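You operate a simulated robot arm through the tools that you are given. There is no shell and no other tool. Be economical: measure what you need, move in short steps, check, and stop when the job is done.

The job below is to be done with a simulated robot arm. You get a single attempt, and the scene is never put back.

Task
Draw the hot mould (70 C) out on to the dark rest and switch the press off.
Fine: by its yellow handle; door shut again; heater, pump, then main switch off.

It is judged by the outcome, as a careful person would: the job done as asked, and still so three seconds after it is handed in. It fails if anything else is knocked over, pushed out of place, dropped, spilled or broken.

Robot
A 7-joint arm with a two-finger parallel gripper on a trunk, on a base that drives. Base frame: it is fixed to the floor where the robot stands at the start and does not move with it; the origin is under the middle of the robot, x ahead of it, y to its left, z up. Lengths are in cm, angles in degrees, forces in N, time in s.
With the tool pointing down near the work surface it reaches from about 10 to 52 cm from the robot's upright axis, wherever it stands. Its first joint turns from -166.0 to 166.0 degrees. Places, roughly: bottom platen [80, 40, 90]; dark rest on the loading shelf [40, 40, 100]; force dial [80, -50, 110]; front guard door [50, 40, 130]; heat dial [80, -30, 110]; heater switch [80, -80, 100]; main switch [80, -80, 130]; mould lid (12x8x3 cm) [40, 20, 70]; pump button [80, -60, 100]; top trim dial [80, -30, 160]; trim dial [80, -70, 110]. Payload 3.4 kg.
Tool frame: the origin (TCP) lies between the finger pads and is the grasp point; the fingertips stand 3 cm ahead of it; z points along the fingers, y is the line along which they close. The gripper opens to 9.4 cm. The fingers are 2.8 cm wide and 1 cm thick; the gripper's body (5 by 9.6 cm) begins 5.5 cm behind the TCP.
Orientation is told as [roll, pitch, yaw] about the base's x, y, z axes, in that order, counted from this pose: with the fingers straight down and closing along the base's y, the tool's x points along the base's -x, its y along +y and its z along -z.

Tools
- The arm moves only by the tool send_rows. Its argument "increments" is a list of rows, each an object of numbers (a shift or turn left out is 0, a gripper value left out holds the last): "wx", "wy", "wz": the turn, a rotation vector about the tool's x, y, z in degrees; "dx", "dy", "dz": the shift along the tool's x, y, z in cm; "grip": the opening, from 0 (shut) to 1 (fully open). In form: [{"wx": .., "wy": .., "wz": .., "dx": .., "dy": .., "dz": .., "grip": ..}, ...]. A call has 1 to 20 rows; each row is the pose to reach, as a shift and turn from the pose commanded when the call began, along the tool's axes at that moment. A row lasts 0.2 s, in which the tool goes at most 5 cm and 8.6 degrees; a call with a longer step from one row to the next is refused whole, and so is a gripper value outside its range. A pose out of reach is approached as far as the arm can. The call stops where the force on the tool passes 40 N (or 10 N more than at its start, if that is more) or the arm is blocked; 0.2 s more then pass. The fingers move at their own pace (about 7.2 cm/s each) and stop on an object; they squeeze with about 40 N. The grip force told is the motor's: it shows also when the fingers shut on nothing. Time passes only in rows, and 0.2 s behind the last, so rows that repeat a pose let the fingers close. The reply holds the time, the measured pose of the TCP, the force on the tool along the base axes, the opening and the grip force, in the units named above and with some noise, with the torque about the TCP (base axes, N m) and any sound that the robot's microphone picked up.
- Cameras (640 x 400 px; columns grow to the right, rows downward): "scene" is now at [2.14, 16.15, 166.18]; the picture's right is [0.14, -0.99, 0.00], its down [-0.69, -0.10, -0.72] and it looks along [0.71, 0.10, -0.70] (base axes); focal length 261 px, centre (320, 200). "wrist" rides on the gripper at [7.6, 1.4, -10.2] in the tool frame; the picture's right is [-0.18, 0.98, 0.00], its down [-0.75, -0.14, -0.64] and it looks along [-0.63, -0.12, 0.77] (tool axes); focal length 243 px, centre (320, 200). There is no depth. A picture from a camera that has moved, and an enlarged one, comes with that camera's place and axes in the base frame and with its lens.
- camera(camera): a new picture of that camera. The clock stands still meanwhile.
- move_column(by): slides the trunk up (or, below 0, down) by that many cm; the arm and the scene camera ride with it, the base frame stays. It gives what a move gives, with no picture.
- base_move(legs): drives the robot by 1 to 6 legs, each [ahead, left, turn to the left] in cm, cm and degrees, along the robot's own axes; the way and the turn of a leg run together, so that a leg with both is an arc; at most 150 cm and 180 degrees a leg. The arm and the cameras ride along, it lands a little off, and it stops where it bumps. It gives what a move gives.
- turn_head(pan, tilt): turns the head with the scene camera to pan (to the left, within 155 degrees either way) and tilt (down, from -29 to 69), counted from straight ahead of the robot. It gives what a move gives.
- inspect(camera, box): a new picture of the part [left, top, right, bottom] of that camera's present view, enlarged. The clock stands still meanwhile.
- close_job(): hands the job in; it is judged then, once.

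Go step by step. Nothing tells you exact positions but the pictures and the camera data: compare them with the known pose of the tool, close in by small moves and look again before you grip or let go. The budget is 120 turns and 90 pictures, counting those below and the enlarged ones. Unless the task says otherwise, let go and move clear before handing in, and close with one line.

The tools are called after ">>>" by a JSON object that holds its "op" and its "data". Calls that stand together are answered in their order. send_rows: Moves the arm, as the interface text tells. Its arguments: {"type":"object","properties":{"increments":{"type":"array","items":{"type":"object","properties":{"wx":{"type":"number"},"wy":{"type":"number"},"wz":{"type":"number"},"dx":{"type":"number"},"dy":{"type":"number"},"dz":{"type":"number"},"grip":{"type":"number"}}}}},"required":["increments"]} The other tools are called the same way: move_column (by) slides the trunk up or down; base_move (legs) drives the base; turn_head (pan, tilt) turns the head that bears the scene camera; camera (camera) takes a picture; inspect (camera, box) takes an enlarged picture of a part of a camera's view; close_job () hands the job in.

At the start:

```text
t: 0.0
tool_pos: [31.7, 1.75, 137.03]
orientation: [0.0, 0.1, 0.0]
force: [0.0, -0.5, -0.4]
torque: [0.0, -0.03, 0.01]
width: 9.38
gripper_force: 0.0
trunk travel left (down, up): [-32.5, 6.1]
robot x, y, heading: [-0.22, 0.27, 0.2]
head pan, tilt: [7.8, 44.0]
```

scene: 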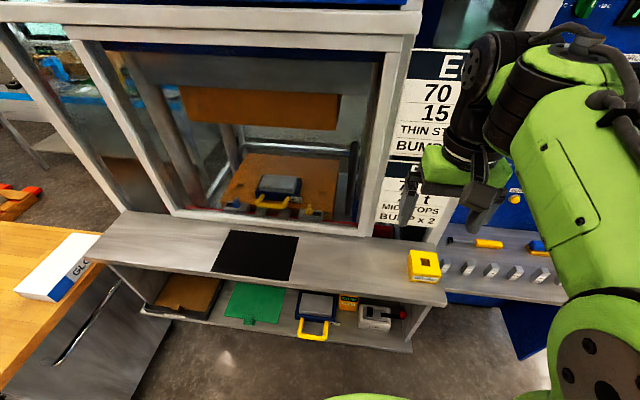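
wrist: 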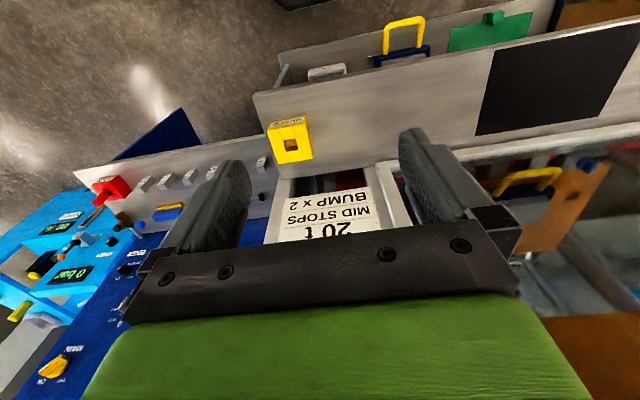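

I see the press with the mould on the bottom platen, yellow handle towards me, the dark rest on the shelf and the control panel at right. I'll look closer at the door and the panel first.

>>> {"op": "inspect", "data": {"camera": "scene", "box": [100, 0, 460, 230]}}

>>> {"op": "turn_head", "data": {"pan": 8, "tilt": 10}}

>>> {"op": "camera", "data": {"camera": "scene"}}

>>> {"op": "turn_head", "data": {"pan": -45, "tilt": 25}}

>>> {"op": "camera", "data": {"camera": "scene"}}

```text
1.74 times, centred on (280, 115) of scene
camera zoom: at [2.14, 16.15, 166.18], right [0.14, -0.99, 0.0], down [-0.69, -0.1, -0.72], along [0.71, 0.1, -0.7], focal length 454 px, centre (390, 348)
```

zoom: 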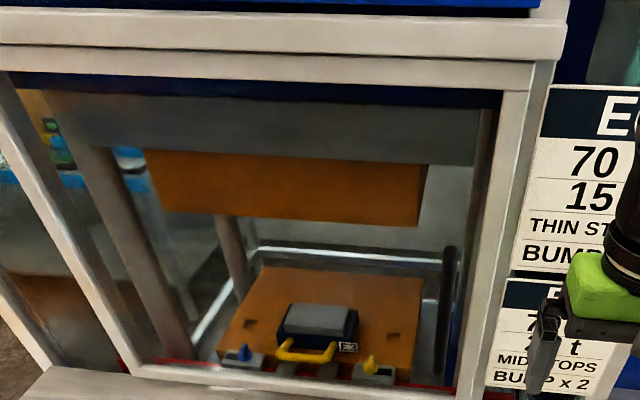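

```text
t: 1.0
tool_pos: [31.53, 1.8, 137.0]
orientation: [-0.1, 0.0, -0.1]
force: [-0.7, 0.9, 0.5]
torque: [-0.02, 0.0, 0.0]
width: 9.39
gripper_force: 0.1
trunk travel left (down, up): [-32.5, 6.1]
robot x, y, heading: [0.01, 0.46, 0.0]
head pan, tilt: [8.0, 10.0]
```

```text
86 pictures are left
camera scene: at [3.22, 16.32, 171.53], right [0.14, -0.99, 0.0], down [-0.17, -0.02, -0.98], along [0.98, 0.14, -0.17], focal length 261 px, centre (320, 200)
```

scene: 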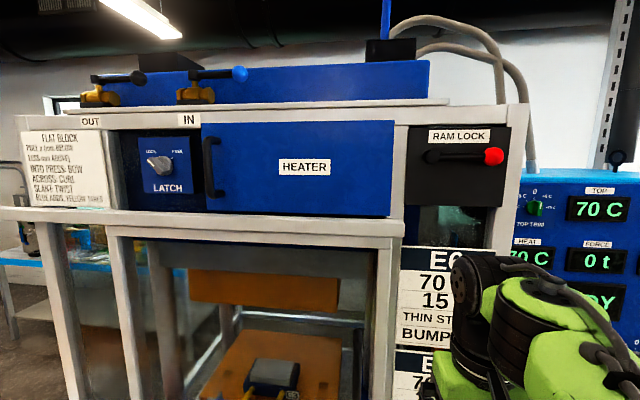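

```text
t: 2.2
tool_pos: [31.65, 1.73, 136.94]
orientation: [0.1, 0.0, 0.0]
force: [0.1, 0.6, -0.9]
torque: [-0.05, 0.02, 0.02]
width: 9.36
gripper_force: 0.1
trunk travel left (down, up): [-32.5, 6.1]
robot x, y, heading: [0.31, 0.39, 0.1]
head pan, tilt: [-45.0, 25.0]
```

```text
85 pictures are left
camera scene: at [0.53, 8.52, 169.1], right [-0.71, -0.71, 0.0], down [-0.3, 0.3, -0.91], along [0.64, -0.64, -0.42], focal length 261 px, centre (320, 200)
```

scene: 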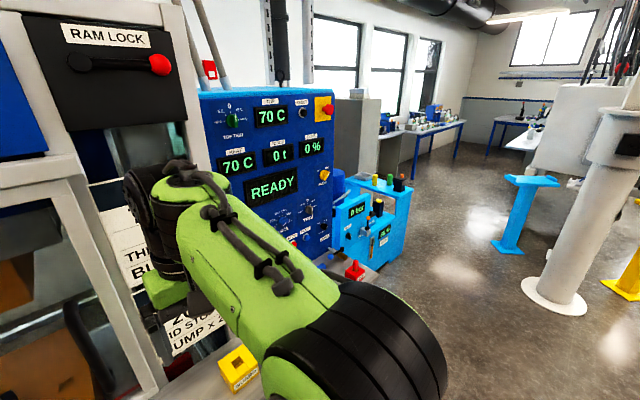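

I need to understand the guard door (whether it is shut, where its handle is) and the panel's labels, so I take enlarged views.

>>> {"op": "inspect", "data": {"camera": "scene", "box": [190, 80, 350, 180]}}

>>> {"op": "inspect", "data": {"camera": "scene", "box": [220, 150, 420, 280]}}

>>> {"op": "turn_head", "data": {"pan": 20, "tilt": 30}}

>>> {"op": "camera", "data": {"camera": "scene"}}

>>> {"op": "inspect", "data": {"camera": "scene", "box": [320, 80, 480, 180]}}

>>> {"op": "inspect", "data": {"camera": "scene", "box": [280, 180, 480, 305]}}

```text
4.00 times, centred on (270, 130) of scene
camera zoom: at [0.53, 8.52, 169.1], right [-0.71, -0.71, 0.0], down [-0.3, 0.3, -0.91], along [0.64, -0.64, -0.42], focal length 1045 px, centre (520, 480)
```

zoom: 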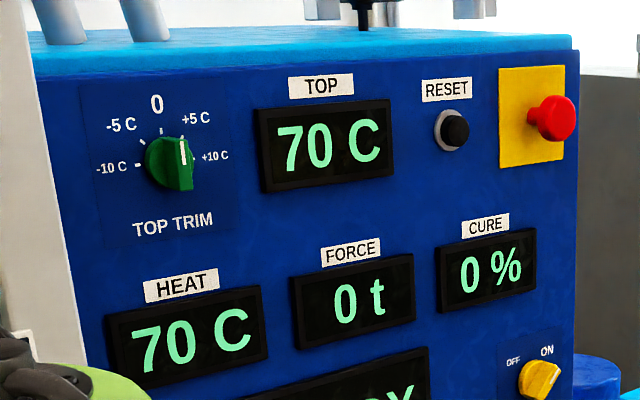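

```text
3.08 times, centred on (320, 215) of scene
camera zoom: at [0.53, 8.52, 169.1], right [-0.71, -0.71, 0.0], down [-0.3, 0.3, -0.91], along [0.64, -0.64, -0.42], focal length 804 px, centre (320, 154)
```

zoom: 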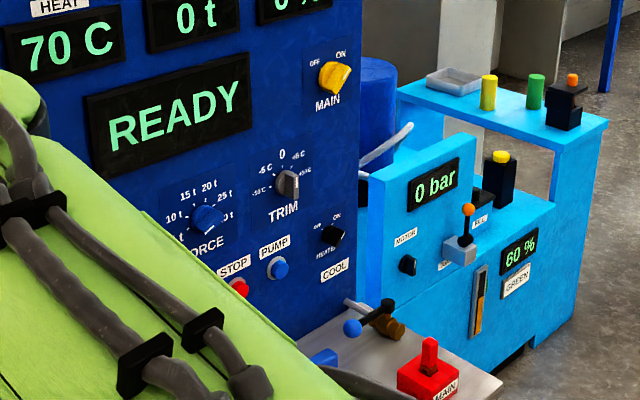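

```text
t: 3.6
tool_pos: [31.62, 1.87, 136.98]
orientation: [0.0, 0.0, -0.1]
force: [-0.4, -0.2, 0.1]
torque: [0.0, 0.02, 0.02]
width: 9.41
gripper_force: 0.0
trunk travel left (down, up): [-32.5, 6.1]
robot x, y, heading: [0.04, 0.18, -0.1]
head pan, tilt: [20.0, 30.0]
```

```text
82 pictures are left
camera scene: at [2.51, 18.11, 168.3], right [0.34, -0.94, 0.0], down [-0.47, -0.17, -0.87], along [0.81, 0.3, -0.5], focal length 261 px, centre (320, 200)
```

scene: 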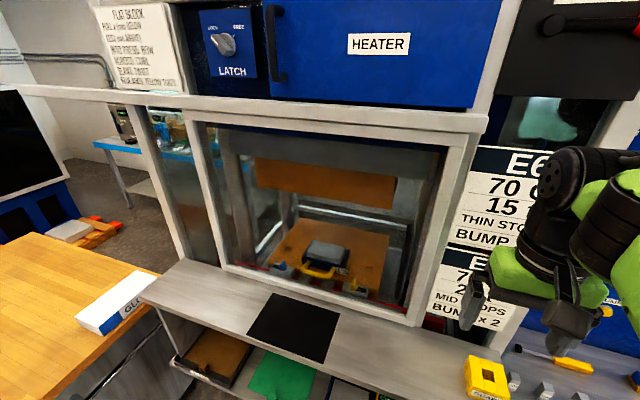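

```text
4.00 times, centred on (400, 130) of scene
camera zoom: at [2.51, 18.11, 168.3], right [0.34, -0.94, 0.0], down [-0.47, -0.17, -0.87], along [0.81, 0.3, -0.5], focal length 1045 px, centre (0, 480)
```

zoom: 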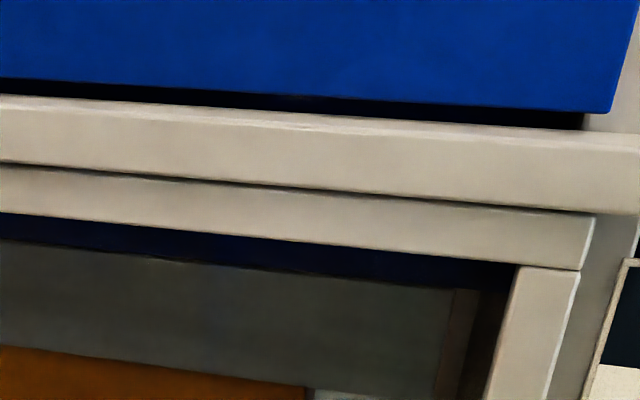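

```text
3.20 times, centred on (380, 242) of scene
camera zoom: at [2.51, 18.11, 168.3], right [0.34, -0.94, 0.0], down [-0.47, -0.17, -0.87], along [0.81, 0.3, -0.5], focal length 836 px, centre (128, 64)
```

zoom: 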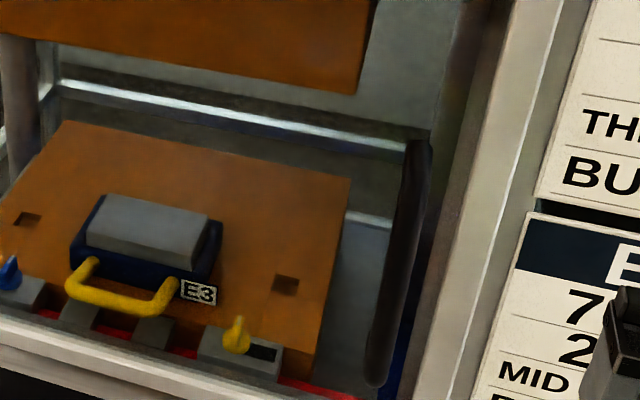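

The door seems to be a framed pane with a dark vertical bar at its right edge. I drive 25 cm to the left, in front of the mould, for parallax and a straighter look.

>>> {"op": "base_move", "data": {"legs": [[0, 25, 0]]}}

>>> {"op": "turn_head", "data": {"pan": 0, "tilt": 35}}

>>> {"op": "camera", "data": {"camera": "scene"}}

>>> {"op": "camera", "data": {"camera": "wrist"}}

```text
t: 5.4
tool_pos: [31.62, 26.73, 137.04]
orientation: [-0.1, 0.0, 0.0]
force: [0.0, 0.4, -0.6]
torque: [0.03, 0.03, -0.02]
width: 9.41
gripper_force: 0.0
trunk travel left (down, up): [-32.5, 6.1]
robot x, y, heading: [0.08, 24.83, -0.0]
head pan, tilt: [20.0, 30.0]
```

```text
t: 6.2
tool_pos: [31.53, 26.64, 136.91]
orientation: [0.1, 0.0, 0.1]
force: [-0.5, 0.4, 0.0]
torque: [0.0, 0.0, -0.01]
width: 9.42
gripper_force: 0.1
trunk travel left (down, up): [-32.5, 6.1]
robot x, y, heading: [0.25, 24.77, 0.1]
head pan, tilt: [0.0, 35.0]
```

```text
79 pictures are left
camera scene: at [2.79, 39.88, 167.53], right [0.0, -1.0, 0.0], down [-0.57, 0.0, -0.82], along [0.82, 0.0, -0.57], focal length 261 px, centre (320, 200)
```

scene: 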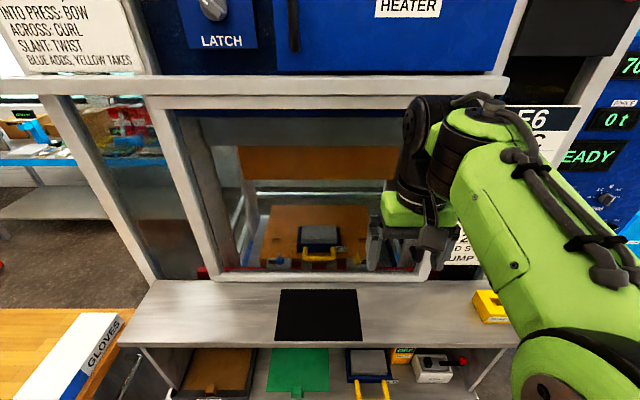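

```text
78 pictures are left
camera wrist: at [24.09, 28.12, 147.25], right [0.18, 0.98, 0.0], down [0.75, -0.14, 0.64], along [0.63, -0.12, -0.77], focal length 243 px, centre (320, 200)
```

wrist: 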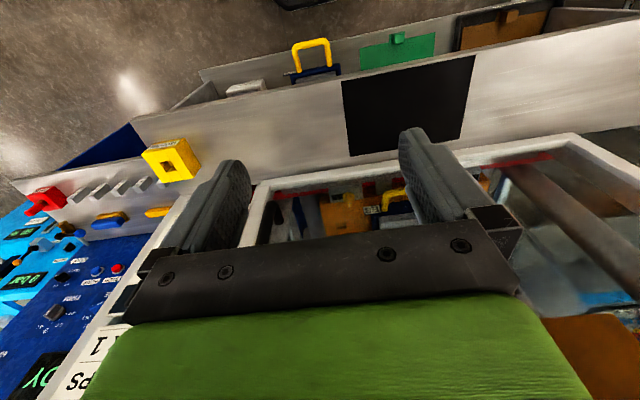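

I can now see the opening more squarely; I zoom on it and on the wrist view.

>>> {"op": "inspect", "data": {"camera": "scene", "box": [160, 80, 440, 290]}}

>>> {"op": "inspect", "data": {"camera": "wrist", "box": [230, 120, 570, 330]}}

>>> {"op": "inspect", "data": {"camera": "scene", "box": [0, 0, 320, 120]}}

```text
1.90 times, centred on (300, 185) of scene
camera zoom: at [2.79, 39.88, 167.53], right [0.0, -1.0, 0.0], down [-0.57, 0.0, -0.82], along [0.82, 0.0, -0.57], focal length 498 px, centre (358, 229)
```

zoom: 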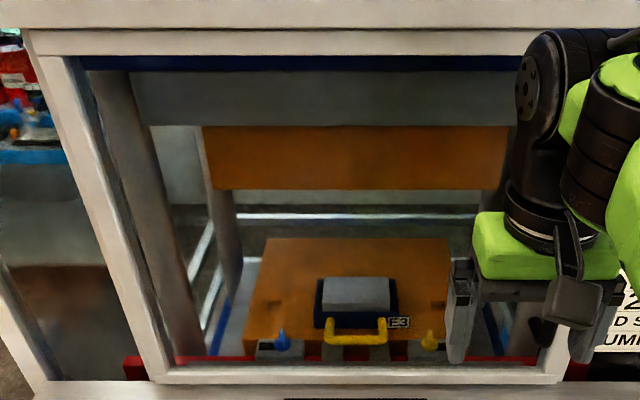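

```text
1.88 times, centred on (400, 225) of wrist
camera zoom: at [24.09, 28.12, 147.25], right [0.18, 0.98, 0.0], down [0.75, -0.14, 0.64], along [0.63, -0.12, -0.77], focal length 457 px, centre (169, 153)
```

zoom: 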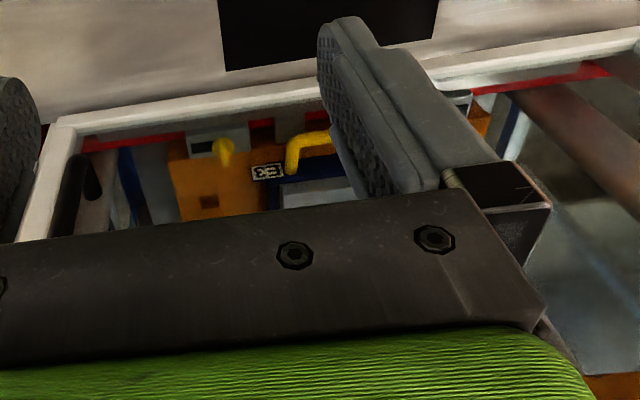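

```text
2.00 times, centred on (160, 60) of scene
camera zoom: at [2.79, 39.88, 167.53], right [0.0, -1.0, 0.0], down [-0.57, 0.0, -0.82], along [0.82, 0.0, -0.57], focal length 522 px, centre (640, 480)
```

zoom: 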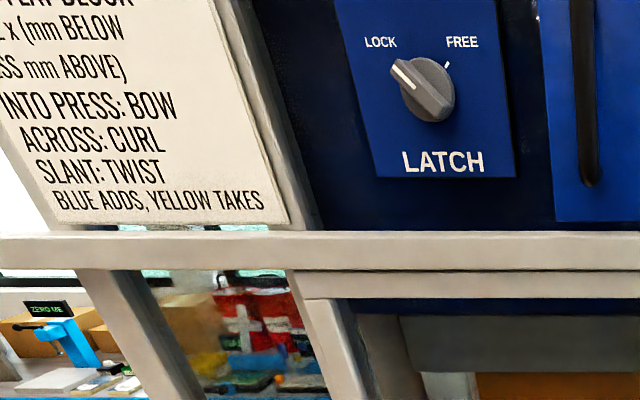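

By triangulation the black bar is the door's handle (x≈47.5, y≈15.5, z 117–139) on a framed pane, and the rail runs on to the left, so the door slides left. Shelf top is at z≈104.6, the mould's handle at about (57.5, 40, 108.5). I move the base in front of the mould and tilt the tool forward 45°.

>>> {"op": "base_move", "data": {"legs": [[0, 16, 0]]}}

>>> {"op": "send_rows", "data": {"increments": [{"wy": -7.5, "dy": -2}, {"wy": -15, "dy": -5}, {"wy": -22.5, "dy": -9}, {"wy": -30, "dy": -13}, {"wy": -37.5, "dy": -17}, {"wy": -45, "dy": -21}, {"wy": -45, "dy": -25, "dz": 3}, {"wy": -45, "dy": -26.5, "dz": 6}]}}

>>> {"op": "camera", "data": {"camera": "wrist"}}

>>> {"op": "camera", "data": {"camera": "scene"}}

```text
t: 7.7
tool_pos: [31.45, 42.84, 136.93]
orientation: [0.0, 0.0, 0.0]
force: [-0.4, -0.2, -0.3]
torque: [-0.05, -0.04, -0.04]
width: 9.44
gripper_force: 0.1
trunk travel left (down, up): [-32.5, 6.1]
robot x, y, heading: [0.07, 40.92, 0.3]
head pan, tilt: [0.0, 35.0]
```

```text
t: 9.4
tool_pos: [31.5, 16.44, 130.82]
orientation: [-0.2, -45.1, 0.1]
force: [0.3, 0.4, 0.4]
torque: [0.0, 0.04, 0.0]
width: 9.39
gripper_force: 0.0
trunk travel left (down, up): [-32.5, 6.1]
robot x, y, heading: [0.45, 41.09, 0.2]
head pan, tilt: [0.0, 35.0]
```

```text
74 pictures are left
camera wrist: at [19.08, 17.91, 132.71], right [0.13, 0.98, 0.13], down [0.08, -0.14, 0.99], along [0.99, -0.12, -0.09], focal length 243 px, centre (320, 200)
```

wrist: 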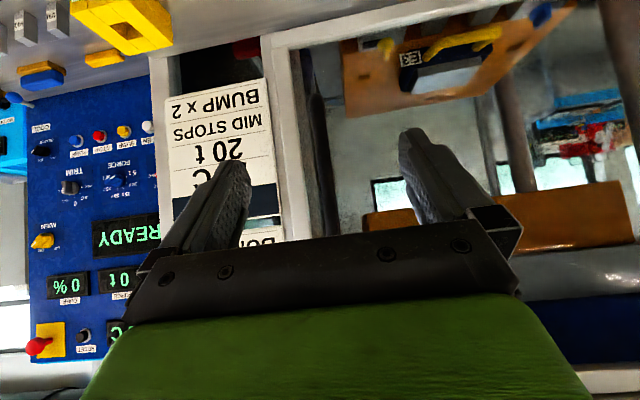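

```text
73 pictures are left
camera scene: at [2.72, 56.0, 167.53], right [0.0, -1.0, 0.0], down [-0.57, 0.0, -0.82], along [0.82, 0.0, -0.57], focal length 261 px, centre (320, 200)
```

scene: 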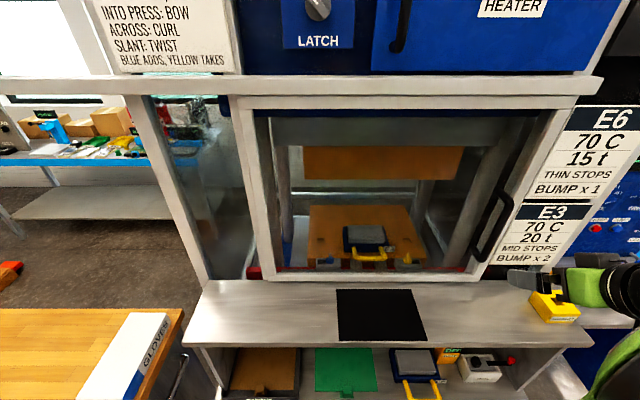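

The handle is a D-shaped pull on the door's right stile; I zoom both cameras on it to fix its place.

>>> {"op": "inspect", "data": {"camera": "scene", "box": [440, 110, 560, 285]}}

>>> {"op": "inspect", "data": {"camera": "wrist", "box": [220, 20, 420, 250]}}

>>> {"op": "inspect", "data": {"camera": "scene", "box": [80, 60, 320, 290]}}

```text
2.29 times, centred on (500, 198) of scene
camera zoom: at [2.72, 56.0, 167.53], right [0.0, -1.0, 0.0], down [-0.57, 0.0, -0.82], along [0.82, 0.0, -0.57], focal length 597 px, centre (-91, 206)
```

zoom: 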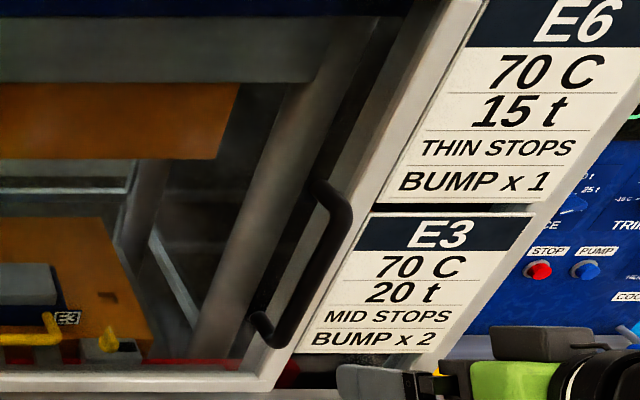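

```text
1.74 times, centred on (320, 135) of wrist
camera zoom: at [19.08, 17.91, 132.71], right [0.13, 0.98, 0.13], down [0.08, -0.14, 0.99], along [0.99, -0.12, -0.09], focal length 422 px, centre (320, 313)
```

zoom: 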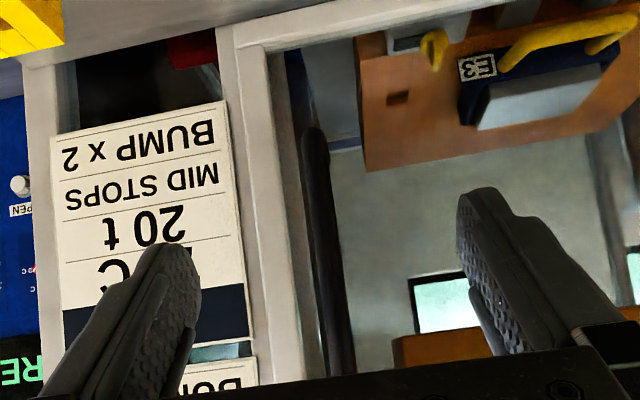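

```text
1.74 times, centred on (200, 175) of scene
camera zoom: at [2.72, 56.0, 167.53], right [0.0, -1.0, 0.0], down [-0.57, 0.0, -0.82], along [0.82, 0.0, -0.57], focal length 454 px, centre (529, 244)
```

zoom: 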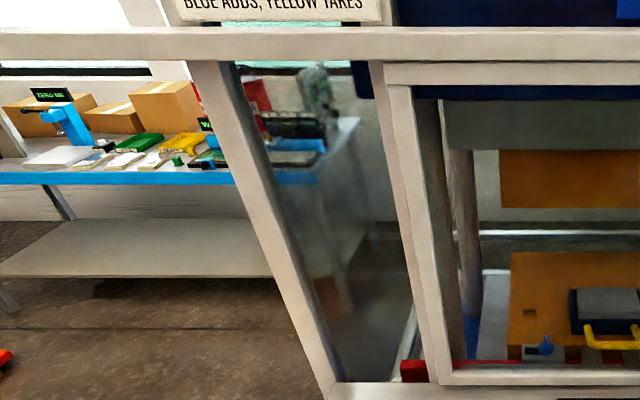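

Bar is at about (48, 15.7), z 117–140. I bring the open fingers around it.

>>> {"op": "send_rows", "data": {"increments": [{"dx": -2, "dy": -0.7, "dz": 3.3}, {"dx": -4, "dy": -0.7, "dz": 6.6}, {"dx": -5.5, "dy": -0.7, "dz": 9.5}, {"dx": -7, "dy": -0.7, "dz": 11.6}, {"dx": -7.9, "dy": -0.7, "dz": 13.3}]}}

>>> {"op": "camera", "data": {"camera": "wrist"}}

>>> {"op": "inspect", "data": {"camera": "scene", "box": [400, 90, 640, 290]}}

```text
t: 10.7
tool_pos: [46.72, 15.81, 127.26]
orientation: [0.0, -44.9, 0.1]
force: [0.0, -0.3, 0.2]
torque: [0.05, 0.01, 0.05]
width: 9.41
gripper_force: 0.0
trunk travel left (down, up): [-32.5, 6.1]
robot x, y, heading: [-0.05, 41.01, 0.2]
head pan, tilt: [0.0, 35.0]
```

```text
69 pictures are left
camera wrist: at [34.21, 17.44, 129.18], right [0.13, 0.98, 0.13], down [0.08, -0.14, 0.99], along [0.99, -0.12, -0.1], focal length 243 px, centre (320, 200)
```

wrist: 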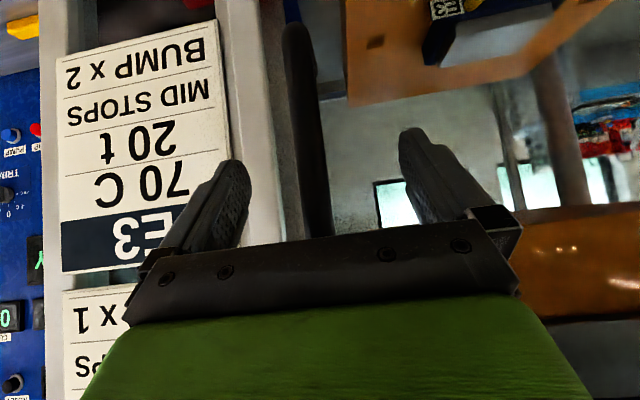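

```text
2.00 times, centred on (520, 190) of scene
camera zoom: at [2.86, 56.0, 167.53], right [0.0, -1.0, 0.0], down [-0.57, 0.0, -0.82], along [0.82, 0.0, -0.57], focal length 522 px, centre (-80, 220)
```

zoom: 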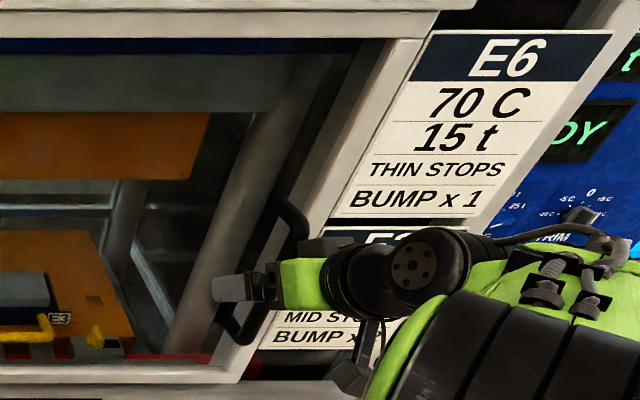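

The bar looks to be between the fingers; I close gently to see whether they catch it.

>>> {"op": "send_rows", "data": {"increments": [{"grip": 0.3}, {"grip": 0.3}, {"grip": 0.15}, {"grip": 0.15}, {"grip": 0.15}]}}

>>> {"op": "camera", "data": {"camera": "wrist"}}

```text
t: 11.8
tool_pos: [46.4, 15.53, 127.26]
orientation: [0.0, -45.0, -0.2]
force: [-5.5, -8.3, -1.7]
torque: [-0.24, 0.22, -0.28]
width: 1.79
gripper_force: 44.4
trunk travel left (down, up): [-32.5, 6.1]
robot x, y, heading: [0.14, 41.18, -0.2]
head pan, tilt: [0.0, 35.0]
```

```text
67 pictures are left
camera wrist: at [33.92, 17.16, 129.19], right [0.13, 0.98, 0.13], down [0.08, -0.14, 0.99], along [0.99, -0.12, -0.1], focal length 243 px, centre (320, 200)
```

wrist: 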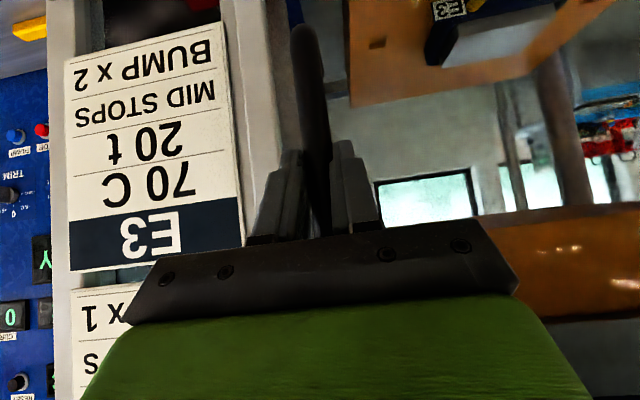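

The bar is held (1.8 cm thick). I try sliding the door a few cm to the left.

>>> {"op": "send_rows", "data": {"increments": [{"dy": 1}, {"dy": 2}, {"dy": 3}, {"dy": 4}]}}

>>> {"op": "camera", "data": {"camera": "scene"}}

```text
t: 12.8
tool_pos: [46.38, 19.82, 127.37]
orientation: [-0.1, -45.3, 0.3]
force: [-5.5, 1.4, 7.9]
torque: [0.08, 0.13, -0.25]
width: 1.8
gripper_force: 45.1
trunk travel left (down, up): [-32.5, 6.1]
robot x, y, heading: [0.09, 40.66, 0.2]
head pan, tilt: [0.0, 35.0]
```

```text
66 pictures are left
camera scene: at [2.52, 56.11, 167.52], right [0.0, -1.0, 0.0], down [-0.57, 0.0, -0.82], along [0.82, 0.0, -0.57], focal length 261 px, centre (320, 200)
```

scene: 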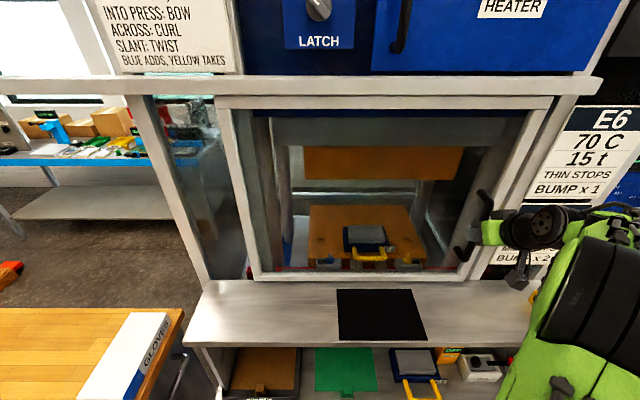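

The door slides left freely. I go on sliding it.

>>> {"op": "send_rows", "data": {"increments": [{"dy": 1.5}, {"dy": 3.5}, {"dy": 5.5}, {"dy": 7.5}, {"dy": 9.5}, {"dy": 11.5}, {"dy": 13.5}, {"dy": 15.5}, {"dy": 17.5}, {"dy": 19.5}, {"dy": 21.5}, {"dy": 23.5}, {"dy": 25}]}}

>>> {"op": "send_rows", "data": {"increments": [{"dy": 1.5}, {"dy": 3.5}, {"dy": 5.5}, {"dy": 7.5}, {"dy": 9.5}, {"dy": 11.5}, {"dy": 13.5}, {"dy": 15.5}, {"dy": 17.5}, {"dy": 19.5}, {"dy": 21.5}, {"dy": 23}]}}

>>> {"op": "camera", "data": {"camera": "scene"}}

```text
t: 15.7
tool_pos: [46.42, 44.85, 127.22]
orientation: [-0.1, -45.0, 0.3]
force: [-0.3, 0.6, 7.8]
torque: [0.02, -1.21, -0.12]
width: 1.71
gripper_force: 45.1
trunk travel left (down, up): [-32.5, 6.1]
robot x, y, heading: [0.15, 40.9, 0.0]
head pan, tilt: [0.0, 35.0]
```

```text
t: 18.2
tool_pos: [46.4, 67.52, 127.22]
orientation: [0.0, -45.2, 0.1]
force: [-3.6, 1.1, 10.2]
torque: [-0.22, -0.68, -0.18]
width: 1.79
gripper_force: 45.0
trunk travel left (down, up): [-32.5, 6.1]
robot x, y, heading: [-0.14, 40.96, 0.2]
head pan, tilt: [0.0, 35.0]
```

```text
65 pictures are left
camera scene: at [2.53, 56.01, 167.53], right [0.0, -1.0, 0.0], down [-0.57, 0.0, -0.82], along [0.82, 0.0, -0.57], focal length 261 px, centre (320, 200)
```

scene: 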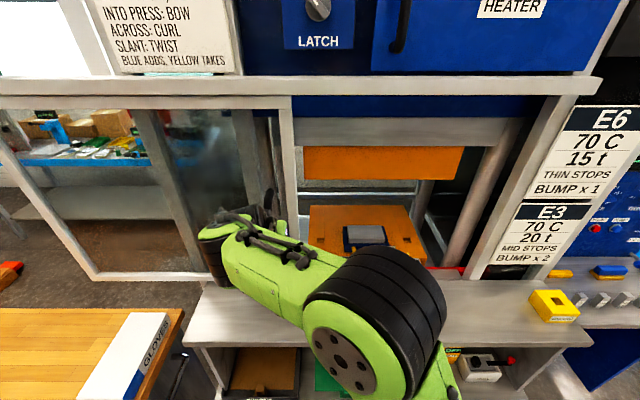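

The door is open to y≈67, clear of the mould. I release, back off, and then swing over to the mould with the gripper rolled so that it closes across the handle bar.

>>> {"op": "send_rows", "data": {"increments": [{"grip": 1}, {"grip": 1}, {"grip": 1}, {"grip": 1}, {"dz": -3}, {"dz": -6}, {"dz": -9}, {"dz": -12}]}}

>>> {"op": "send_rows", "data": {"increments": [{"wz": -8, "dy": -2.5}, {"wz": -16, "dy": -5}, {"wz": -24, "dy": -7.5}, {"wz": -32, "dy": -10}, {"wz": -40, "dy": -12.5}, {"wz": -48, "dy": -15}, {"wz": -56, "dy": -17.5}, {"wz": -64, "dy": -20}, {"wz": -72, "dy": -22.5}, {"wz": -80, "dy": -25}, {"wz": -88, "dy": -27.3}, {"wz": -90, "dy": -27.3, "dx": 3, "dz": 5}, {"wz": -90, "dy": -27.3, "dx": 5, "dz": 9}]}}

>>> {"op": "camera", "data": {"camera": "wrist"}}

>>> {"op": "camera", "data": {"camera": "scene"}}

```text
t: 20.1
tool_pos: [37.95, 67.32, 135.83]
orientation: [0.0, -45.0, 0.1]
force: [-0.5, 0.0, 0.0]
torque: [0.01, 0.0, 0.0]
width: 9.4
gripper_force: 0.1
trunk travel left (down, up): [-32.5, 6.1]
robot x, y, heading: [-0.15, 40.93, 0.1]
head pan, tilt: [0.0, 35.0]
```

```text
refused: row 12 steps farther than a row can; nothing moved
```

```text
64 pictures are left
camera wrist: at [25.44, 68.86, 137.59], right [0.13, 0.98, 0.13], down [0.08, -0.14, 0.99], along [0.99, -0.12, -0.1], focal length 243 px, centre (320, 200)
```

wrist: 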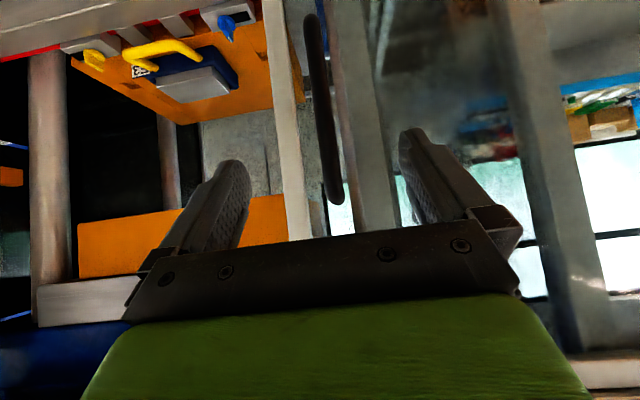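

```text
63 pictures are left
camera scene: at [2.65, 56.0, 167.53], right [0.0, -1.0, 0.0], down [-0.57, 0.0, -0.82], along [0.82, 0.0, -0.57], focal length 261 px, centre (320, 200)
```

scene: 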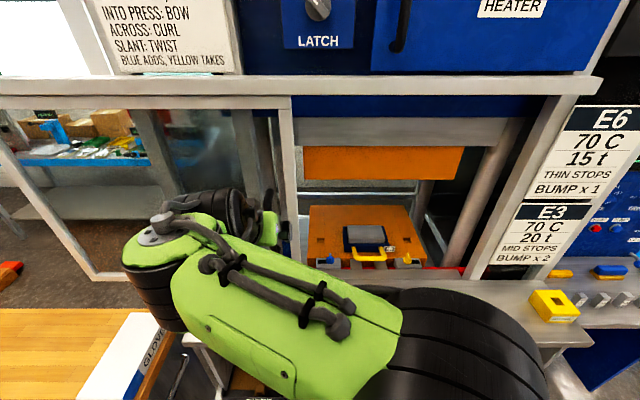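

The mould is in plain view from both cameras now; I take enlarged views to triangulate the handle, and do the swing with smaller steps.

>>> {"op": "inspect", "data": {"camera": "wrist", "box": [60, 0, 300, 150]}}

>>> {"op": "inspect", "data": {"camera": "scene", "box": [290, 190, 450, 290]}}

>>> {"op": "send_rows", "data": {"increments": [{"wz": -8, "dy": -2.5}, {"wz": -16, "dy": -5}, {"wz": -24, "dy": -7.5}, {"wz": -32, "dy": -10}, {"wz": -40, "dy": -12.5}, {"wz": -48, "dy": -15}, {"wz": -56, "dy": -17.5}, {"wz": -64, "dy": -20}, {"wz": -72, "dy": -22.5}, {"wz": -80, "dy": -25}, {"wz": -88, "dy": -27.1}, {"wz": -90, "dy": -27.1, "dx": 2, "dz": 3.5}, {"wz": -90, "dy": -27.1, "dx": 4, "dz": 7}]}}

>>> {"op": "camera", "data": {"camera": "wrist"}}

>>> {"op": "camera", "data": {"camera": "scene"}}

```text
2.67 times, centred on (180, 75) of wrist
camera zoom: at [25.44, 68.86, 137.59], right [0.13, 0.98, 0.13], down [0.08, -0.14, 0.99], along [0.99, -0.12, -0.1], focal length 647 px, centre (693, 533)
```

zoom: 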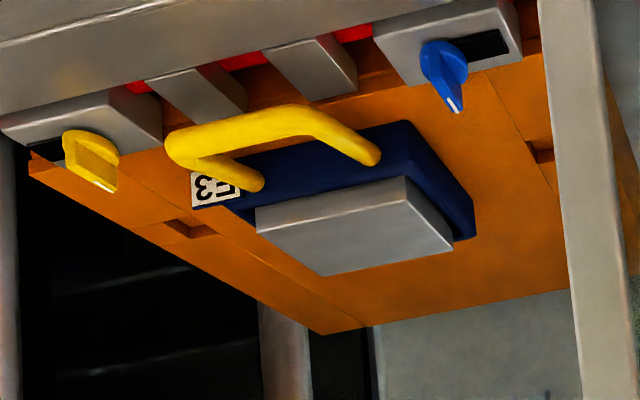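

```text
4.00 times, centred on (370, 240) of scene
camera zoom: at [2.65, 56.0, 167.53], right [0.0, -1.0, 0.0], down [-0.57, 0.0, -0.82], along [0.82, 0.0, -0.57], focal length 1045 px, centre (120, 40)
```

zoom: 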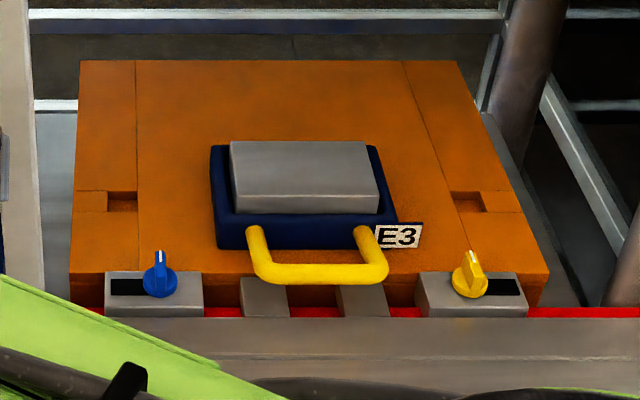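

```text
t: 22.9
tool_pos: [40.23, 40.25, 127.88]
orientation: [-45.0, 0.1, 90.0]
force: [-0.6, 0.6, 0.4]
torque: [0.03, -0.01, -0.02]
width: 9.39
gripper_force: 0.1
trunk travel left (down, up): [-32.5, 6.1]
robot x, y, heading: [-0.16, 41.26, 0.0]
head pan, tilt: [0.0, 35.0]
```

```text
60 pictures are left
camera wrist: at [32.13, 32.7, 134.14], right [-0.7, 0.18, -0.69], down [-0.36, 0.75, 0.55], along [0.62, 0.63, -0.46], focal length 243 px, centre (320, 200)
```

wrist: 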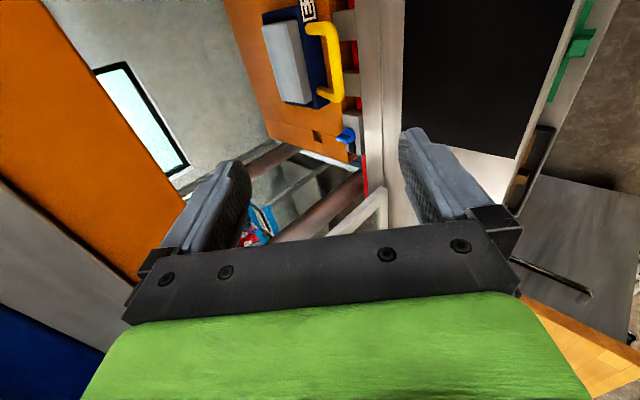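

```text
59 pictures are left
camera scene: at [2.92, 56.0, 167.52], right [0.0, -1.0, 0.0], down [-0.57, 0.0, -0.82], along [0.82, 0.0, -0.57], focal length 261 px, centre (320, 200)
```

scene: 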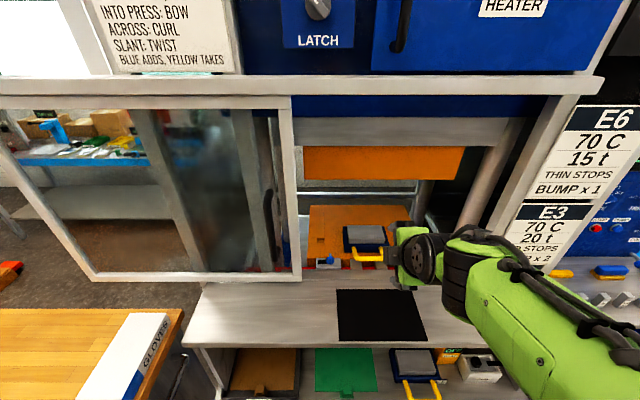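

Shelf and platen come out level at z≈102.6, and the handle's front bar at about (59, 40.4, 106). I steepen the tool to 60° and go to a pre-grasp 8 cm short of it, part-closing the fingers.

>>> {"op": "send_rows", "data": {"increments": [{"wx": -5, "dz": 3.2, "dx": -0.1}, {"wx": -10, "dz": 6.4, "dx": -0.1}, {"wx": -15, "dz": 9.6, "dx": -0.15}, {"wx": -15, "dz": 12.8, "dx": -0.15, "grip": 0.4}, {"wx": -15, "dz": 16, "dx": -0.15, "grip": 0.4}, {"wx": -15, "dz": 19.3, "dy": -0.35, "dx": -0.15, "grip": 0.4}]}}

>>> {"op": "camera", "data": {"camera": "wrist"}}

>>> {"op": "inspect", "data": {"camera": "scene", "box": [290, 190, 450, 290]}}

```text
t: 24.2
tool_pos: [54.24, 40.39, 114.32]
orientation: [-29.9, 0.1, 89.9]
force: [-0.5, -0.5, 0.6]
torque: [0.0, 0.02, 0.01]
width: 3.74
gripper_force: 0.0
trunk travel left (down, up): [-32.5, 6.1]
robot x, y, heading: [0.09, 41.36, 0.1]
head pan, tilt: [0.0, 35.0]
```

```text
58 pictures are left
camera wrist: at [48.07, 32.88, 122.42], right [-0.85, 0.18, -0.49], down [-0.2, 0.75, 0.63], along [0.48, 0.63, -0.61], focal length 243 px, centre (320, 200)
```

wrist: 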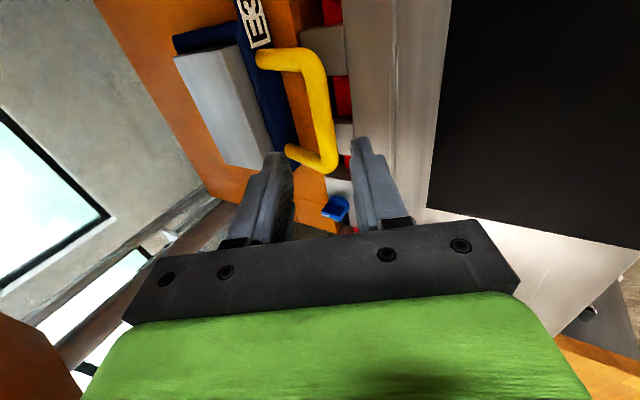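

```text
4.00 times, centred on (370, 240) of scene
camera zoom: at [3.01, 56.03, 167.52], right [0.0, -1.0, 0.0], down [-0.57, 0.0, -0.82], along [0.82, 0.0, -0.57], focal length 1045 px, centre (120, 40)
```

zoom: 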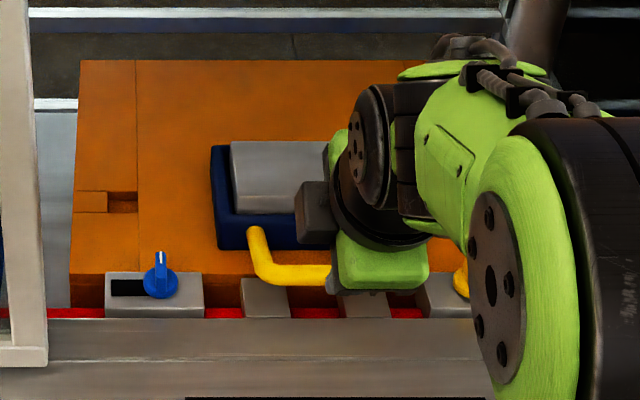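

The predicted handle position matches the wrist view to a pixel, and the tool's axis passes through the bar. I advance 7.6 cm.

>>> {"op": "send_rows", "data": {"increments": [{"dz": 2}, {"dz": 4}, {"dz": 6}, {"dz": 7}, {"dz": 7.7}]}}

>>> {"op": "camera", "data": {"camera": "wrist"}}

>>> {"op": "inspect", "data": {"camera": "scene", "box": [290, 190, 450, 290]}}

```text
t: 25.4
tool_pos: [57.9, 40.71, 107.68]
orientation: [-30.0, 0.1, 90.0]
force: [-0.8, -0.7, 0.0]
torque: [-0.04, -0.03, 0.0]
width: 3.78
gripper_force: 0.0
trunk travel left (down, up): [-32.5, 6.1]
robot x, y, heading: [0.0, 40.78, 0.3]
head pan, tilt: [0.0, 35.0]
```

```text
56 pictures are left
camera wrist: at [51.7, 33.11, 115.91], right [-0.85, 0.18, -0.49], down [-0.2, 0.75, 0.63], along [0.49, 0.63, -0.61], focal length 243 px, centre (320, 200)
```

wrist: 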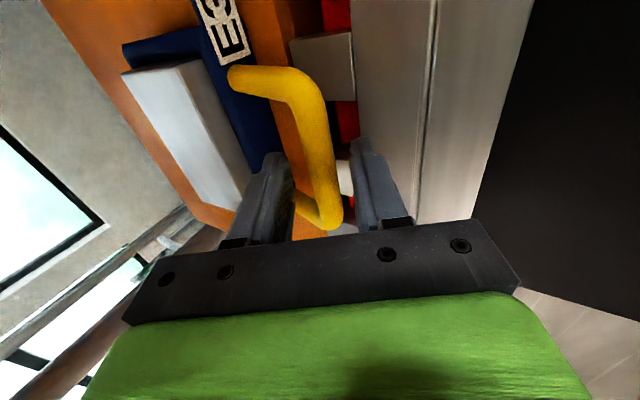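

```text
4.00 times, centred on (370, 240) of scene
camera zoom: at [2.82, 56.03, 167.52], right [0.0, -1.0, 0.0], down [-0.57, 0.0, -0.82], along [0.82, 0.0, -0.57], focal length 1045 px, centre (120, 40)
```

zoom: 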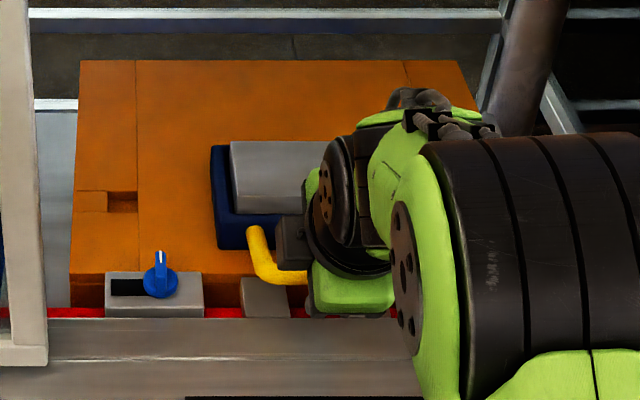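

The bar lies between the fingers. I close on it.

>>> {"op": "send_rows", "data": {"increments": [{"grip": 0.25}, {"grip": 0.1}, {"grip": 0.05}, {"grip": 0.05}, {"grip": 0.05}]}}

>>> {"op": "camera", "data": {"camera": "wrist"}}

```text
t: 26.6
tool_pos: [57.89, 40.8, 107.7]
orientation: [-30.0, 0.1, 90.1]
force: [-3.6, 1.4, -0.5]
torque: [-0.95, 0.07, -0.03]
width: 1.56
gripper_force: 40.0
trunk travel left (down, up): [-32.5, 6.1]
robot x, y, heading: [0.2, 40.84, 0.1]
head pan, tilt: [0.0, 35.0]
```

```text
54 pictures are left
camera wrist: at [51.63, 33.15, 115.89], right [-0.85, 0.18, -0.49], down [-0.2, 0.75, 0.63], along [0.48, 0.63, -0.61], focal length 243 px, centre (320, 200)
```

wrist: 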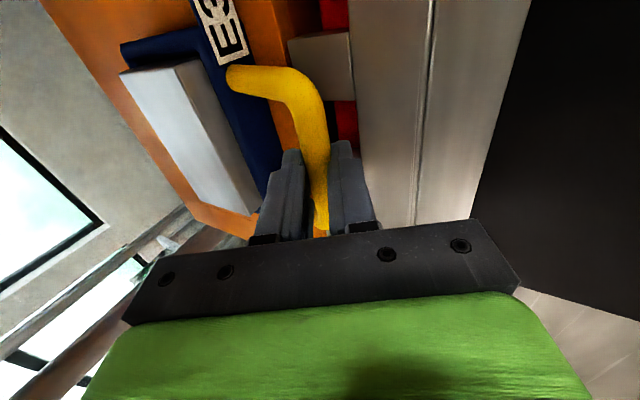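

The handle is held firmly. I draw the mould 3 cm towards me, level.

>>> {"op": "send_rows", "data": {"increments": [{"dz": -0.5, "dy": 0.866}, {"dz": -1, "dy": 1.732}, {"dz": -1.5, "dy": 2.6}]}}

>>> {"op": "camera", "data": {"camera": "wrist"}}

```text
t: 27.4
tool_pos: [55.09, 40.67, 107.76]
orientation: [-30.1, -0.1, 90.0]
force: [3.9, 0.2, -0.1]
torque: [-0.55, 0.01, 0.15]
width: 1.56
gripper_force: 39.8
trunk travel left (down, up): [-32.5, 6.1]
robot x, y, heading: [-0.17, 41.03, 0.3]
head pan, tilt: [0.0, 35.0]
```

```text
53 pictures are left
camera wrist: at [48.84, 33.16, 115.95], right [-0.85, 0.18, -0.49], down [-0.2, 0.75, 0.63], along [0.49, 0.63, -0.61], focal length 243 px, centre (320, 200)
```

wrist: 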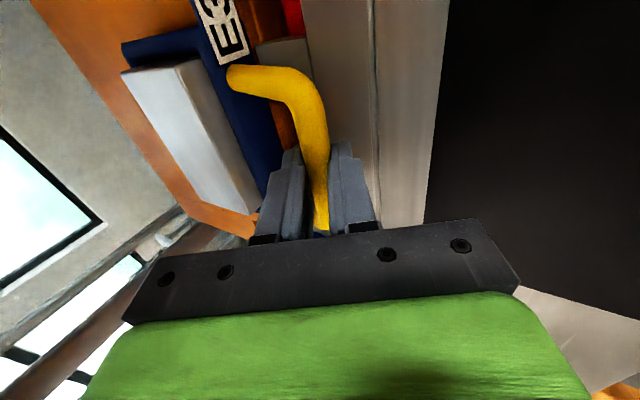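

It slides smoothly with about 4 N. I keep drawing it out slowly.

>>> {"op": "send_rows", "data": {"increments": [{"dz": -0.5, "dy": 0.866}, {"dz": -1, "dy": 1.732}, {"dz": -1.5, "dy": 2.6}, {"dz": -2, "dy": 3.46}, {"dz": -2.5, "dy": 4.33}, {"dz": -3, "dy": 5.2}, {"dz": -3.5, "dy": 6.06}, {"dz": -4, "dy": 6.93}, {"dz": -4.5, "dy": 7.8}, {"dz": -5, "dy": 8.66}, {"dz": -5.5, "dy": 9.53}, {"dz": -6, "dy": 10.4}]}}

>>> {"op": "camera", "data": {"camera": "wrist"}}

>>> {"op": "camera", "data": {"camera": "scene"}}

```text
t: 30.1
tool_pos: [43.06, 40.5, 107.69]
orientation: [-29.9, 0.1, 90.0]
force: [1.4, -0.5, -0.1]
torque: [-0.1, -0.06, 0.12]
width: 1.55
gripper_force: 39.7
trunk travel left (down, up): [-32.5, 6.1]
robot x, y, heading: [-0.01, 41.02, 0.1]
head pan, tilt: [0.0, 35.0]
```

```text
52 pictures are left
camera wrist: at [36.81, 32.98, 115.97], right [-0.85, 0.18, -0.49], down [-0.2, 0.75, 0.63], along [0.48, 0.63, -0.61], focal length 243 px, centre (320, 200)
```

wrist: 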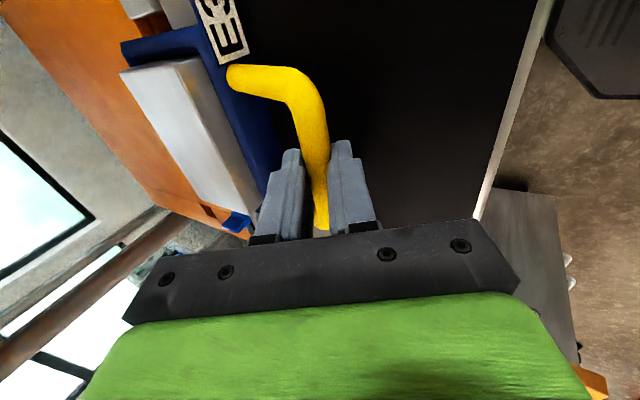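

```text
51 pictures are left
camera scene: at [2.9, 56.03, 167.52], right [0.0, -1.0, 0.0], down [-0.57, 0.0, -0.82], along [0.82, 0.0, -0.57], focal length 261 px, centre (320, 200)
```

scene: 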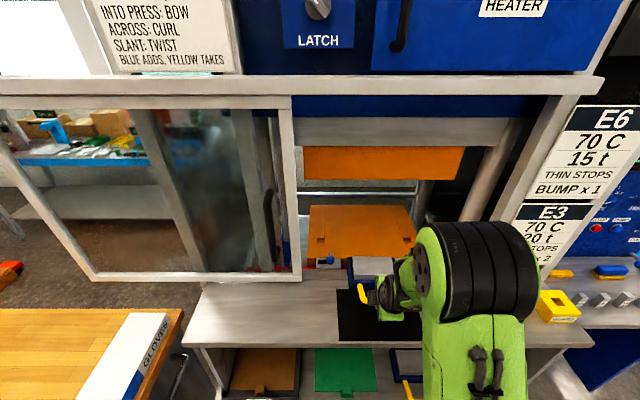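

The mould is half on to the rest; I continue the draw, another 10 cm, then check.

>>> {"op": "send_rows", "data": {"increments": [{"dz": -0.5, "dy": 0.866}, {"dz": -1, "dy": 1.732}, {"dz": -1.5, "dy": 2.6}, {"dz": -2, "dy": 3.46}, {"dz": -2.5, "dy": 4.33}, {"dz": -3, "dy": 5.2}, {"dz": -3.5, "dy": 6.06}, {"dz": -4, "dy": 6.93}, {"dz": -4.5, "dy": 7.8}, {"dz": -5, "dy": 8.66}]}}

>>> {"op": "camera", "data": {"camera": "wrist"}}

>>> {"op": "camera", "data": {"camera": "scene"}}

```text
t: 32.2
tool_pos: [35.63, 40.46, 108.6]
orientation: [-29.9, -0.1, 90.1]
force: [4.2, -0.2, -8.7]
torque: [-0.11, 0.08, 0.16]
width: 1.56
gripper_force: 40.3
out of reach, approached as far as the arm can: row 8, 9, 10
trunk travel left (down, up): [-32.5, 6.1]
robot x, y, heading: [0.09, 40.76, 0.2]
head pan, tilt: [0.0, 35.0]
```

```text
50 pictures are left
camera wrist: at [29.39, 33.03, 116.66], right [-0.85, 0.18, -0.49], down [-0.2, 0.75, 0.63], along [0.48, 0.63, -0.61], focal length 243 px, centre (320, 200)
```

wrist: 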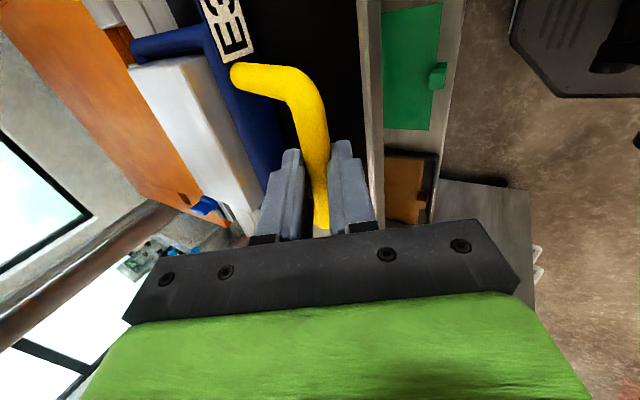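

```text
49 pictures are left
camera scene: at [2.88, 56.03, 167.52], right [0.0, -1.0, 0.0], down [-0.57, 0.0, -0.82], along [0.82, 0.0, -0.57], focal length 261 px, centre (320, 200)
```

scene: 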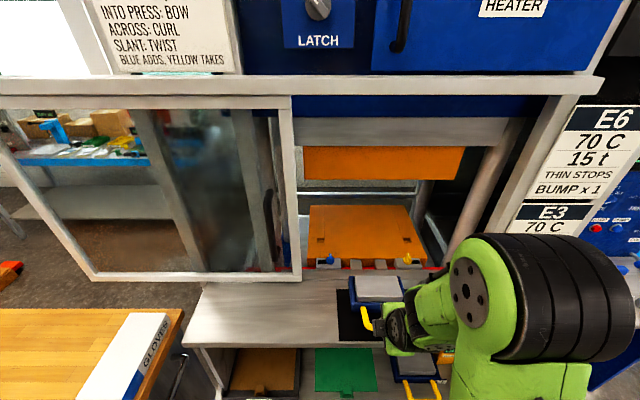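

The arm is at its near limit and the handle has risen nearly 1 cm. I drive the base back 5 cm, which carries the mould on, then set the handle level again.

>>> {"op": "base_move", "data": {"legs": [[-5, 0, 0]]}}

>>> {"op": "send_rows", "data": {"increments": [{"dz": 0.0}]}}

>>> {"op": "camera", "data": {"camera": "scene"}}

```text
t: 33.2
tool_pos: [30.76, 40.4, 108.44]
orientation: [-29.9, 0.0, 90.0]
force: [3.0, -0.3, -10.0]
torque: [-0.09, 0.2, 0.01]
width: 1.56
gripper_force: 40.3
trunk travel left (down, up): [-32.5, 6.1]
robot x, y, heading: [-4.9, 41.1, -0.2]
head pan, tilt: [0.0, 35.0]
```

```text
t: 33.6
tool_pos: [30.56, 40.43, 108.35]
orientation: [-29.7, 0.0, 89.9]
force: [-4.4, 1.6, -5.7]
torque: [-0.24, 0.27, -0.09]
width: 1.53
gripper_force: 39.8
trunk travel left (down, up): [-32.5, 6.1]
robot x, y, heading: [-5.04, 40.77, -0.2]
head pan, tilt: [0.0, 35.0]
```

```text
48 pictures are left
camera scene: at [-2.15, 56.03, 167.53], right [0.0, -1.0, 0.0], down [-0.57, 0.0, -0.82], along [0.82, 0.0, -0.57], focal length 261 px, centre (320, 200)
```

scene: 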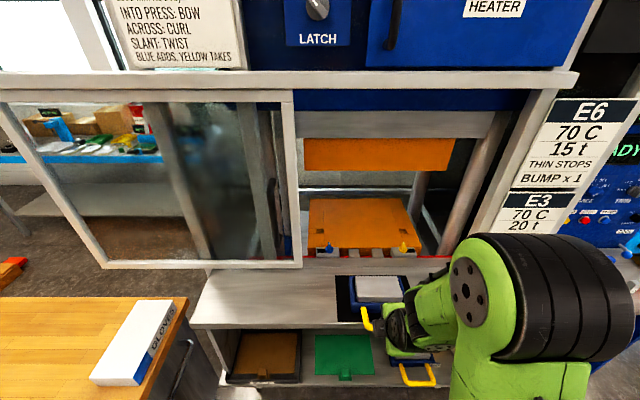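

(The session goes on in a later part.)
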